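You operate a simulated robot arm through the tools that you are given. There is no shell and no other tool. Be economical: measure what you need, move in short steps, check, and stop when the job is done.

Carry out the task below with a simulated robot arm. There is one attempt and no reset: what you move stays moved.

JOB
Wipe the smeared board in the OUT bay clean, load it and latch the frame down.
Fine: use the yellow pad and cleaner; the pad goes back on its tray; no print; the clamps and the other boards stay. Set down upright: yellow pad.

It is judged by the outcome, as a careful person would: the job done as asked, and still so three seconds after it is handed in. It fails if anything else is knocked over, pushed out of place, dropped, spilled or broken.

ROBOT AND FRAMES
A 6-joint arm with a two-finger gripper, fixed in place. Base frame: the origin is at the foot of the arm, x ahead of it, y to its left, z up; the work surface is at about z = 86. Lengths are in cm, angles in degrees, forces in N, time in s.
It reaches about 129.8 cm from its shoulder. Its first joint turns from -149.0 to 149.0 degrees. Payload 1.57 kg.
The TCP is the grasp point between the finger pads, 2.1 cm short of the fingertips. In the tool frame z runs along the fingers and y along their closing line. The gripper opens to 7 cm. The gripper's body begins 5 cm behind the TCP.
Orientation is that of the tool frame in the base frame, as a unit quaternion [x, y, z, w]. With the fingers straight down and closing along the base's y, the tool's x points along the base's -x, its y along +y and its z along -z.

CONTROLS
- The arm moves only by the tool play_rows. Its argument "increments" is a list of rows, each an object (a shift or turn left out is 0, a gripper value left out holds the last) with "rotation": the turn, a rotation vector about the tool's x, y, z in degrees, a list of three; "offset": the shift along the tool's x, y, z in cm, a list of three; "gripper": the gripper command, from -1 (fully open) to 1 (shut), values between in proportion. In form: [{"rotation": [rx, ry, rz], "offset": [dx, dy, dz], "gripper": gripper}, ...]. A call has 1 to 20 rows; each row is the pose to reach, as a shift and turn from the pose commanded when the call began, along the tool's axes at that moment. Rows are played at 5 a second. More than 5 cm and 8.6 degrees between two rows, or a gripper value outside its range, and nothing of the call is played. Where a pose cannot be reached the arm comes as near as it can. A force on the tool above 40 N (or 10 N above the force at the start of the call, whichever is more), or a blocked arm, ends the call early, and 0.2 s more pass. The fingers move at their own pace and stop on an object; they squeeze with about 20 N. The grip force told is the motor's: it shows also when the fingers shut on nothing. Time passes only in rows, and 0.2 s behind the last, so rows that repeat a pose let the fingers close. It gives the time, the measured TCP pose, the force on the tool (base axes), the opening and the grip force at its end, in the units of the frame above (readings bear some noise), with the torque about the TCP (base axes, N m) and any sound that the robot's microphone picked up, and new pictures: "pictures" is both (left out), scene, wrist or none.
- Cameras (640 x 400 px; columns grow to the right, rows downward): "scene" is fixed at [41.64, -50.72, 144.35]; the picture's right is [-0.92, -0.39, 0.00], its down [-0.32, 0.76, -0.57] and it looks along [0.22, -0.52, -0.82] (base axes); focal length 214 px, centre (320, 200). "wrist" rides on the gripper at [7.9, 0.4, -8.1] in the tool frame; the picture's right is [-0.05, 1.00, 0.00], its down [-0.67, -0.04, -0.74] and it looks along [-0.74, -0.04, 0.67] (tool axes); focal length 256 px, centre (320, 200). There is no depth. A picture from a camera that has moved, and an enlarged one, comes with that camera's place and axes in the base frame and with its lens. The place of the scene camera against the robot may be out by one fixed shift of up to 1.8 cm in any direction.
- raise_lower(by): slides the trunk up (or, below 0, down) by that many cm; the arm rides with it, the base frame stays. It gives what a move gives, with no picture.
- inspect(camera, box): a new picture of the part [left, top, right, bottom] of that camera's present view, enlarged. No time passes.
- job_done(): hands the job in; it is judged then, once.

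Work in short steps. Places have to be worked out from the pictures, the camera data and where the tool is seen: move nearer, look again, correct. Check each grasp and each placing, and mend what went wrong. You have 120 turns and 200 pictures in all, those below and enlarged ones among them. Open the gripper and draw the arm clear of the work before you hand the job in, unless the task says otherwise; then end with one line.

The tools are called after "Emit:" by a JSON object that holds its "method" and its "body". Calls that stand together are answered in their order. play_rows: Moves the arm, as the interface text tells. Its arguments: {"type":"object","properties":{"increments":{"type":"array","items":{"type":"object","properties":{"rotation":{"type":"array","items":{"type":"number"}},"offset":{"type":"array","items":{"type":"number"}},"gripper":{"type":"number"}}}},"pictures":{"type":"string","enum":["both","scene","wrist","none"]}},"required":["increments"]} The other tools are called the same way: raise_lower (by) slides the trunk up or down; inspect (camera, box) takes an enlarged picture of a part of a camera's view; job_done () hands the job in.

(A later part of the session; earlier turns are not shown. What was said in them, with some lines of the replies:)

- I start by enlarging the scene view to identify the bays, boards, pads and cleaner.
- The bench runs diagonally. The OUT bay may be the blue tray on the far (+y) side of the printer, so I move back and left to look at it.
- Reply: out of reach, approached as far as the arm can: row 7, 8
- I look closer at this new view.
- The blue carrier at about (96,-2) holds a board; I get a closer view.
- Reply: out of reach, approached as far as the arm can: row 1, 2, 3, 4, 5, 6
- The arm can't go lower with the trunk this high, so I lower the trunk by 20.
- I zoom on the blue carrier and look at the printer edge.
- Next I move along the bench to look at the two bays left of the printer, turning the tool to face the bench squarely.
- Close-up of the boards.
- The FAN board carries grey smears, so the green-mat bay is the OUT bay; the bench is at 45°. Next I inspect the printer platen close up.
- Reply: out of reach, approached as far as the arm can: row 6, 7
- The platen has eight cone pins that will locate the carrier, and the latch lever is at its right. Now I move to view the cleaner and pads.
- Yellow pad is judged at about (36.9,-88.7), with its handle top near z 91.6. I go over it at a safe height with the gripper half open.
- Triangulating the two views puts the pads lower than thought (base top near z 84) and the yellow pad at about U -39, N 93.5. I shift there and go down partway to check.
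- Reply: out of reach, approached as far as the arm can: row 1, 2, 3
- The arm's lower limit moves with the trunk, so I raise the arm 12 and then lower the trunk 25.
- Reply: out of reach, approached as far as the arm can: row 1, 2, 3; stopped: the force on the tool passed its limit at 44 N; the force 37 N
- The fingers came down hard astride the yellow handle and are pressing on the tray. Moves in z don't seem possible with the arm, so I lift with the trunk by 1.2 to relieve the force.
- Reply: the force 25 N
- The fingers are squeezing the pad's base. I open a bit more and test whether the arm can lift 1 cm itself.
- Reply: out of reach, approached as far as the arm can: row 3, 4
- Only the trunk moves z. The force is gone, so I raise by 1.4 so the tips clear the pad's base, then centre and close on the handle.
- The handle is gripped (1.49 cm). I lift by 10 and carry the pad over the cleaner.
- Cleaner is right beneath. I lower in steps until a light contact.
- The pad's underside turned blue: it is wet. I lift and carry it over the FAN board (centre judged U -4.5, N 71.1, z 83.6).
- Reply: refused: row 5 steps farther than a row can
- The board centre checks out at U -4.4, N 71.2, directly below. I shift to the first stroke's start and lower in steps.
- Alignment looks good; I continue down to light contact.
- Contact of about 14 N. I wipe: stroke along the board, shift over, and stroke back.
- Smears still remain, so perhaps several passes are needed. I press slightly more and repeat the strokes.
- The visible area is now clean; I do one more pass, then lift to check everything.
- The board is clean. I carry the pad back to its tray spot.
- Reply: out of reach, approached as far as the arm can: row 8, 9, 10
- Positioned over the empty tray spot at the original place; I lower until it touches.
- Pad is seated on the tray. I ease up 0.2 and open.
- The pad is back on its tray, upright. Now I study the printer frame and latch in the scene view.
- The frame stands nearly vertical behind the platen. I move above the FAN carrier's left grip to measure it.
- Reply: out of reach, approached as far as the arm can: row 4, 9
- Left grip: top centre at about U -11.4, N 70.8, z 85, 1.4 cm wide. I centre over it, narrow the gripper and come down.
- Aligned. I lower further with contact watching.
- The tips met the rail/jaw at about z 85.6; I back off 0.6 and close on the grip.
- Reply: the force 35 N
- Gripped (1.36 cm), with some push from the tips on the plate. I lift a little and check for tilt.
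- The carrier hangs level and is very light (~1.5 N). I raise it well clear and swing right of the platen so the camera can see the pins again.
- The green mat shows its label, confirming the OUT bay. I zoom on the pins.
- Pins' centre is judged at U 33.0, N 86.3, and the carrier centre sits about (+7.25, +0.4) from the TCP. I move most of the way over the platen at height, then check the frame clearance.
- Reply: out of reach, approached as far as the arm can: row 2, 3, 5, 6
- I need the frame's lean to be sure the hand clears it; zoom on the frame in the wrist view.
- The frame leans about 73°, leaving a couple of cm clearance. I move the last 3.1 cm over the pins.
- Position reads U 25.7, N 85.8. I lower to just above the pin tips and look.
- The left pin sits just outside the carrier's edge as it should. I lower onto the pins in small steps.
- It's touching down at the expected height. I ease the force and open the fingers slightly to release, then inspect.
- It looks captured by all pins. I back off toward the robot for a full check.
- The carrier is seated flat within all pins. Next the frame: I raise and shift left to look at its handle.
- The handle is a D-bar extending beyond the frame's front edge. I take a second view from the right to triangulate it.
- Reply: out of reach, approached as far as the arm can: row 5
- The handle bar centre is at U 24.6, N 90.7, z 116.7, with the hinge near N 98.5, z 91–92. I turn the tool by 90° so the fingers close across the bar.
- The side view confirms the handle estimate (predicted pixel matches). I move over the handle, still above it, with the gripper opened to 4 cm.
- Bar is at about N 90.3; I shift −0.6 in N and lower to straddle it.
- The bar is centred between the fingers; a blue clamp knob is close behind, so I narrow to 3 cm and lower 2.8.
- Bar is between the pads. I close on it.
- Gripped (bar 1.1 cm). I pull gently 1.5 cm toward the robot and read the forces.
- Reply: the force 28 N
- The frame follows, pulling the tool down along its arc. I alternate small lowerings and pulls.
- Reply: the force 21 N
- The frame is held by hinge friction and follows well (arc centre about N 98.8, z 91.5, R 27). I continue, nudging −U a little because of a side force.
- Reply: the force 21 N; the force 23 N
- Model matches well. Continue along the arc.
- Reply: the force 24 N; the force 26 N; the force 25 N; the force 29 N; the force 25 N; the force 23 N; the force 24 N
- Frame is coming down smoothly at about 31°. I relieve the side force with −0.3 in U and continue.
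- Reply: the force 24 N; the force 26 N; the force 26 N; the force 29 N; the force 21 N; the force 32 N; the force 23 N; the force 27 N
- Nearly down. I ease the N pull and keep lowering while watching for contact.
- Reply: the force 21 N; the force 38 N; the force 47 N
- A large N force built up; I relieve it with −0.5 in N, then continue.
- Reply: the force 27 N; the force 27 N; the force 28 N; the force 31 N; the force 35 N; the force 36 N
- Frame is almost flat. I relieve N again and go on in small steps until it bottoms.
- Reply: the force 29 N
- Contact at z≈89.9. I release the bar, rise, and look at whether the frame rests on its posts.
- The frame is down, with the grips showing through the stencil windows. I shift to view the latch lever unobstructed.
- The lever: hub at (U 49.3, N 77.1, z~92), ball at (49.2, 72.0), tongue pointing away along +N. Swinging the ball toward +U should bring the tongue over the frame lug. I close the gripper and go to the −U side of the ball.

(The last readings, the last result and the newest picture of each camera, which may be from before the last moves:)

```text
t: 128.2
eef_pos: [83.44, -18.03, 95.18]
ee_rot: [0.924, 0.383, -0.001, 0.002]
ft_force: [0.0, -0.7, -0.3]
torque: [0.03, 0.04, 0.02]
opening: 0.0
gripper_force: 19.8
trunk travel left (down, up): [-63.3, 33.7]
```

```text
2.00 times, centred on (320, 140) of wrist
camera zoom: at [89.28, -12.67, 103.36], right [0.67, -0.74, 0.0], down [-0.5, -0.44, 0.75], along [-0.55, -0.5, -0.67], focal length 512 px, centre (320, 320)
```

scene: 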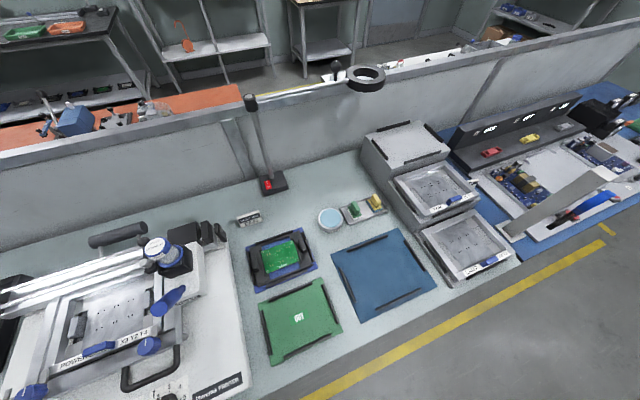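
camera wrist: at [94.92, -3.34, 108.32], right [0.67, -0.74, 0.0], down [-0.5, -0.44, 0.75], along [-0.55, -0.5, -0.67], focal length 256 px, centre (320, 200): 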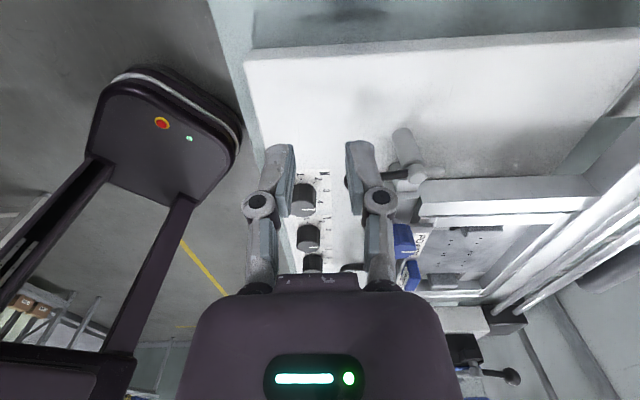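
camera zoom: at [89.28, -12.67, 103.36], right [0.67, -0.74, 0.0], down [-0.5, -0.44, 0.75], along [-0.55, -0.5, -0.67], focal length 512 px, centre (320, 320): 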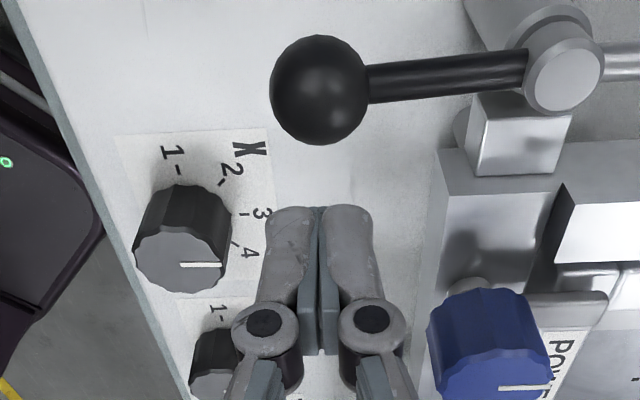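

The lug on the frame is directly −U of the hub, confirming the direction. I lower 2.7 and push the ball along its arc, first half.

Emit:
{"method": "raise_lower", "body": {"by": -2.7}}

Emit:
{"method": "play_rows", "body": {"increments": [{"offset": [0.6, 0.3, 0]}, {"offset": [1.1, 0.2, 0]}, {"offset": [1.65, 0.2, 0]}, {"offset": [2.3, 0.1, 0]}, {"offset": [3.05, 0.05, 0]}, {"offset": [3.7, 0.1, 0]}, {"offset": [4.45, 0.25, 0]}], "pictures": "wrist"}}

```text
t: 128.9
eef_pos: [83.5, -18.14, 92.55]
ee_rot: [0.924, 0.383, -0.001, 0.001]
ft_force: [-0.3, 0.5, -0.3]
torque: [0.0, -0.02, -0.01]
opening: 0.0
gripper_force: 20.0
trunk travel left (down, up): [-60.6, 36.4]
```

```text
t: 130.5
eef_pos: [86.63, -15.05, 92.54]
ee_rot: [0.924, 0.382, 0.0, 0.001]
ft_force: [-0.2, -0.6, -0.4]
torque: [0.03, -0.01, 0.02]
opening: 0.0
gripper_force: 28.8
trunk travel left (down, up): [-60.6, 36.4]
camera wrist: at [92.57, -9.64, 100.65], right [0.67, -0.74, 0.0], down [-0.5, -0.44, 0.75], along [-0.55, -0.5, -0.67], focal length 256 px, centre (320, 200)
```

wrist: 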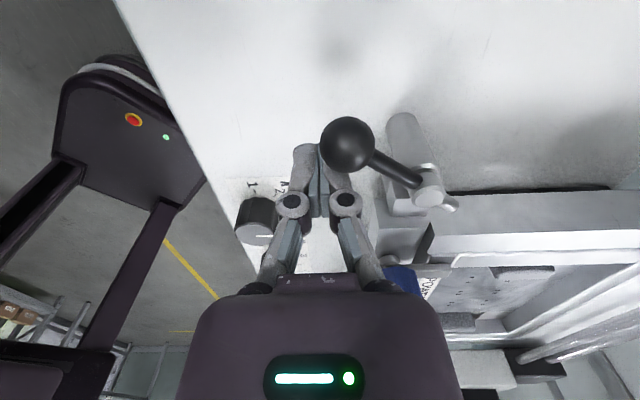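

The lever is turning (~40°). I continue the arc.

Emit:
{"method": "play_rows", "body": {"increments": [{"offset": [0.7, 0.2, 0]}, {"offset": [1.35, 0.6, 0]}, {"offset": [1.95, 1.0, 0]}, {"offset": [2.5, 1.5, 0]}, {"offset": [3.0, 2.2, 0]}, {"offset": [3.4, 2.9, 0]}, {"offset": [3.7, 3.6, 0]}], "pictures": "wrist"}}

Emit:
{"method": "inspect", "body": {"camera": "wrist", "box": [240, 80, 480, 230]}}

```text
t: 132.2
eef_pos: [91.16, -14.8, 92.65]
ee_rot: [0.923, 0.384, -0.005, -0.002]
ft_force: [-11.7, 6.6, 2.2]
torque: [0.03, 0.01, 0.0]
opening: 0.01
gripper_force: 28.8
trunk travel left (down, up): [-60.6, 36.4]
stopped in row 7: the force on the tool passed its limit at 41 N (the readings are from after the stop); the commanded pose is now the measured one
camera wrist: at [97.08, -9.44, 100.74], right [0.67, -0.74, -0.01], down [-0.49, -0.45, 0.75], along [-0.56, -0.5, -0.66], focal length 256 px, centre (320, 200)
```

wrist: 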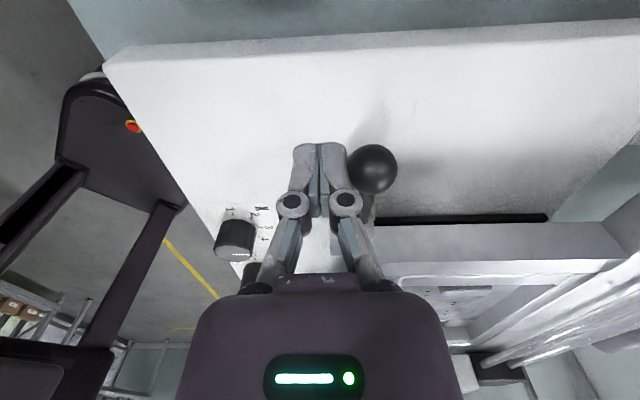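

```text
2.67 times, centred on (360, 155) of wrist
camera zoom: at [97.08, -9.44, 100.74], right [0.67, -0.74, -0.01], down [-0.49, -0.45, 0.75], along [-0.56, -0.5, -0.66], focal length 683 px, centre (213, 320)
```

zoom: 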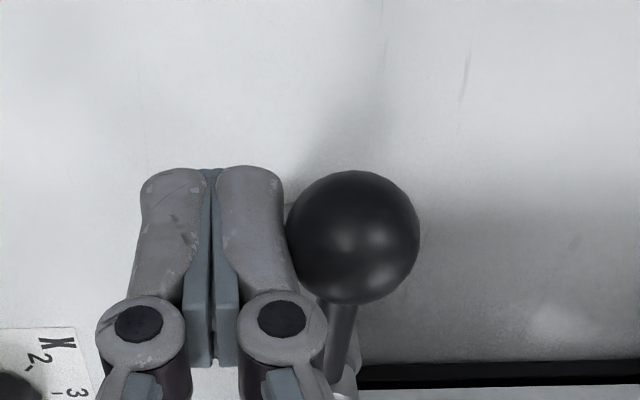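

It hit the lever's end stop with the ball now on the +U side (lever ~90°). I back off, rise and inspect the latch.

Emit:
{"method": "play_rows", "body": {"increments": [{"offset": [0, -0.8, 0]}, {"offset": [0, -2, 0]}, {"offset": [0, -3, 0]}], "pictures": "none"}}

Emit:
{"method": "raise_lower", "body": {"by": 10}}

Emit:
{"method": "play_rows", "body": {"increments": [{"offset": [2, -3, 0]}, {"offset": [4, -7, 0]}, {"offset": [4, -7, 0]}]}}

Emit:
{"method": "inspect", "body": {"camera": "wrist", "box": [360, 100, 640, 275]}}

Emit:
{"method": "inspect", "body": {"camera": "scene", "box": [0, 230, 240, 400]}}

```text
t: 133.0
eef_pos: [89.31, -12.94, 92.63]
ee_rot: [0.924, 0.383, -0.003, 0.0]
ft_force: [-0.8, 0.2, 0.4]
torque: [-0.01, -0.01, 0.0]
opening: 0.0
gripper_force: 28.3
trunk travel left (down, up): [-60.6, 36.4]
```

```text
t: 134.4
eef_pos: [89.26, -12.83, 102.53]
ee_rot: [0.924, 0.383, -0.005, -0.002]
ft_force: [0.5, 1.3, 0.1]
torque: [0.0, -0.01, 0.02]
opening: 0.0
gripper_force: 28.9
trunk travel left (down, up): [-70.6, 26.4]
```

```text
t: 135.2
eef_pos: [87.21, -5.18, 102.41]
ee_rot: [0.924, 0.383, -0.004, -0.003]
ft_force: [-0.6, 0.5, -0.3]
torque: [-0.01, 0.04, 0.01]
opening: 0.0
gripper_force: 28.1
trunk travel left (down, up): [-70.6, 26.4]
camera wrist: at [93.22, 0.15, 110.6], right [0.67, -0.74, -0.01], down [-0.49, -0.45, 0.75], along [-0.56, -0.5, -0.66], focal length 256 px, centre (320, 200)
```

scene: 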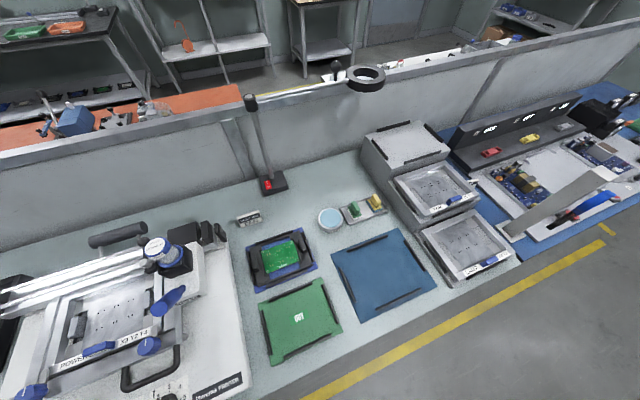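
wrist: 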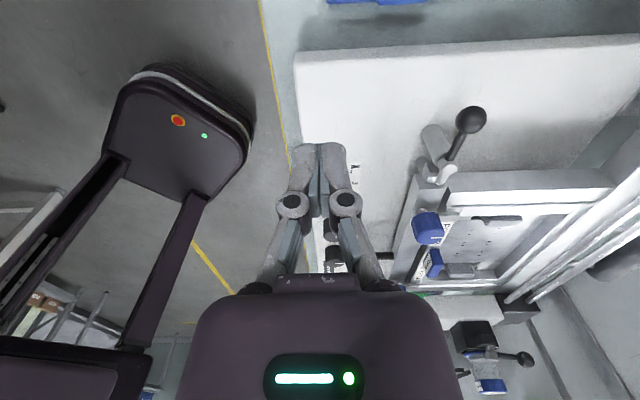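

```text
2.29 times, centred on (500, 188) of wrist
camera zoom: at [93.22, 0.15, 110.6], right [0.67, -0.74, -0.01], down [-0.49, -0.45, 0.75], along [-0.56, -0.5, -0.66], focal length 585 px, centre (-91, 229)
```

zoom: 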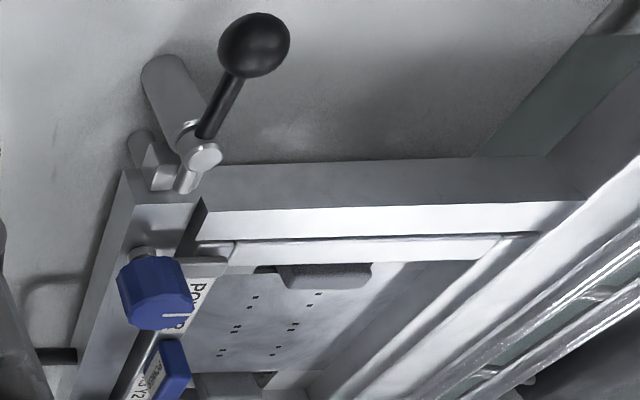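

```text
2.35 times, centred on (120, 315) of scene
camera zoom: at [41.64, -50.72, 144.35], right [-0.92, -0.39, 0.0], down [-0.32, 0.76, -0.57], along [0.22, -0.52, -0.82], focal length 505 px, centre (791, -71)
```

zoom: 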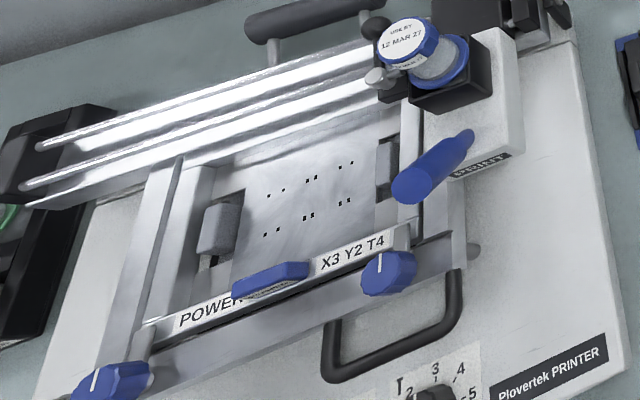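

I zoom tightly on the tongue and lug.

Emit:
{"method": "inspect", "body": {"camera": "wrist", "box": [405, 140, 485, 190]}}

Emit:
{"method": "play_rows", "body": {"increments": [{"offset": [1, 4, 0]}, {"offset": [2, 8, 0]}, {"offset": [3, 12, 0]}, {"offset": [3, 12, 0]}], "pictures": "none"}}

Emit:
{"method": "inspect", "body": {"camera": "wrist", "box": [260, 80, 420, 180]}}

```text
8.00 times, centred on (445, 165) of wrist
camera zoom: at [93.22, 0.15, 110.6], right [0.67, -0.74, -0.01], down [-0.49, -0.45, 0.75], along [-0.56, -0.5, -0.66], focal length 2048 px, centre (-680, 480)
```

zoom: 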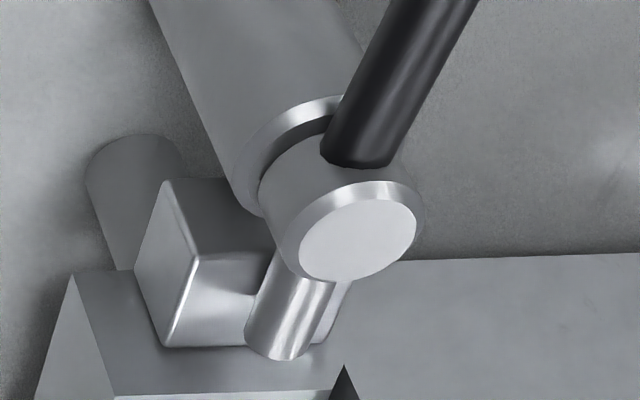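

```text
t: 136.2
eef_pos: [97.66, -11.48, 102.47]
ee_rot: [0.924, 0.383, -0.003, -0.001]
ft_force: [-0.2, -0.7, -0.2]
torque: [-0.01, 0.0, 0.02]
opening: 0.0
gripper_force: 28.9
trunk travel left (down, up): [-70.6, 26.4]
```

```text
4.00 times, centred on (340, 130) of wrist
camera zoom: at [103.64, -6.05, 110.64], right [0.67, -0.74, -0.01], down [-0.49, -0.45, 0.75], along [-0.56, -0.5, -0.66], focal length 1024 px, centre (240, 480)
```

zoom: 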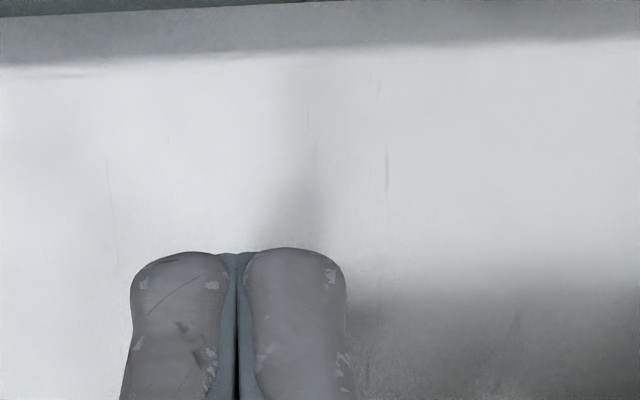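

The tongue lies over the frame's lug: latched. I open the gripper, raise and draw the arm clear toward the robot for a final check.

Emit:
{"method": "raise_lower", "body": {"by": 18}}

Emit:
{"method": "play_rows", "body": {"increments": [{"offset": [0, -4, 0], "gripper": 0}, {"offset": [0, -8, 0], "gripper": -1}, {"offset": [0, -12, 0]}, {"offset": [0, -14, 0]}, {"offset": [0, -14, 0]}]}}

Emit:
{"method": "inspect", "body": {"camera": "scene", "box": [220, 170, 440, 370]}}

Emit:
{"method": "inspect", "body": {"camera": "wrist", "box": [360, 80, 640, 280]}}

```text
t: 138.2
eef_pos: [97.75, -11.43, 120.53]
ee_rot: [0.924, 0.384, -0.005, -0.001]
ft_force: [0.8, 0.7, 0.0]
torque: [0.0, 0.0, 0.02]
opening: 0.02
gripper_force: 28.3
trunk travel left (down, up): [-88.6, 8.4]
```

```text
t: 139.4
eef_pos: [87.97, -1.57, 120.56]
ee_rot: [0.924, 0.383, -0.005, -0.003]
ft_force: [-0.7, 0.0, -1.2]
torque: [-0.04, -0.02, -0.01]
opening: 7.01
gripper_force: 0.0
trunk travel left (down, up): [-88.6, 8.4]
camera wrist: at [94.0, 3.83, 128.61], right [0.67, -0.74, -0.01], down [-0.49, -0.45, 0.75], along [-0.56, -0.5, -0.66], focal length 256 px, centre (320, 200)
```

scene: 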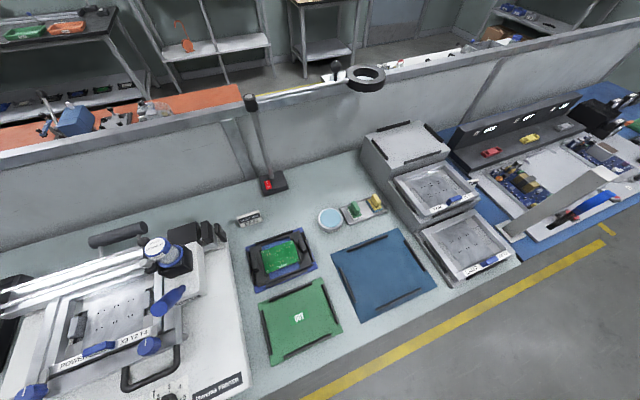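
wrist: 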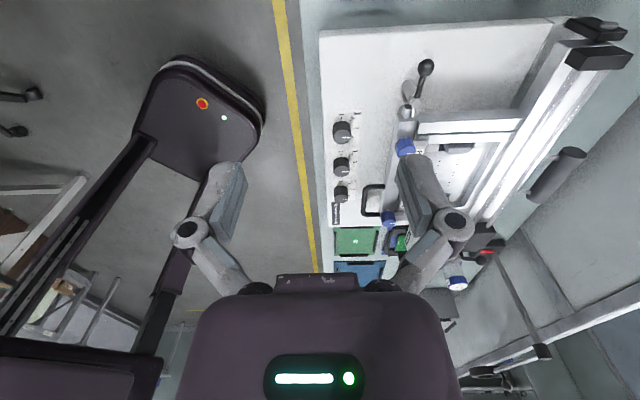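

```text
2.00 times, centred on (330, 270) of scene
camera zoom: at [41.64, -50.72, 144.35], right [-0.92, -0.39, 0.0], down [-0.32, 0.76, -0.57], along [0.22, -0.52, -0.82], focal length 429 px, centre (300, 60)
```

zoom: 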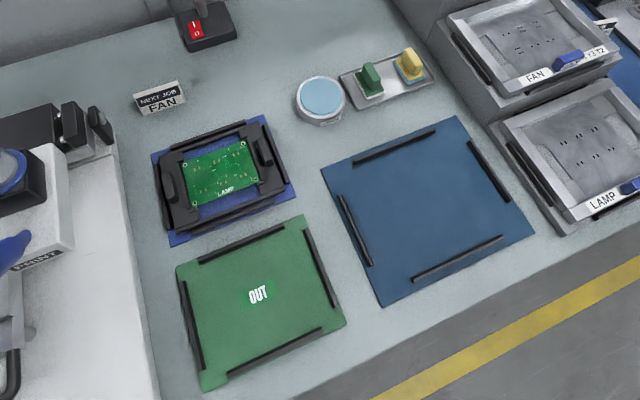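

```text
2.00 times, centred on (500, 180) of wrist
camera zoom: at [94.0, 3.83, 128.61], right [0.67, -0.74, -0.01], down [-0.49, -0.45, 0.75], along [-0.56, -0.5, -0.66], focal length 512 px, centre (-40, 240)
```

zoom: 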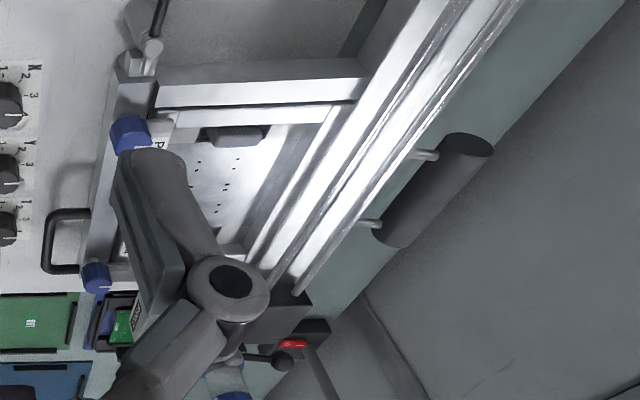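

Everything is in place: the clean board is loaded, the frame is down and latched, the pad is upright on its tray, and the other boards and clamps look untouched. I hand in.

Emit:
{"method": "job_done", "body": {}}

```text
The job is handed in.
```

I wiped the FAN board from the OUT bay clean with the yellow pad and cleaner, loaded it on the printer pins, and latched the frame down over it. The pad is upright on its tray, nothing was printed, and I did not move the clamps or the other boards. The stencil fitted in the frame is labelled POWER, not FAN; I left it because the job didn't ask for a change.
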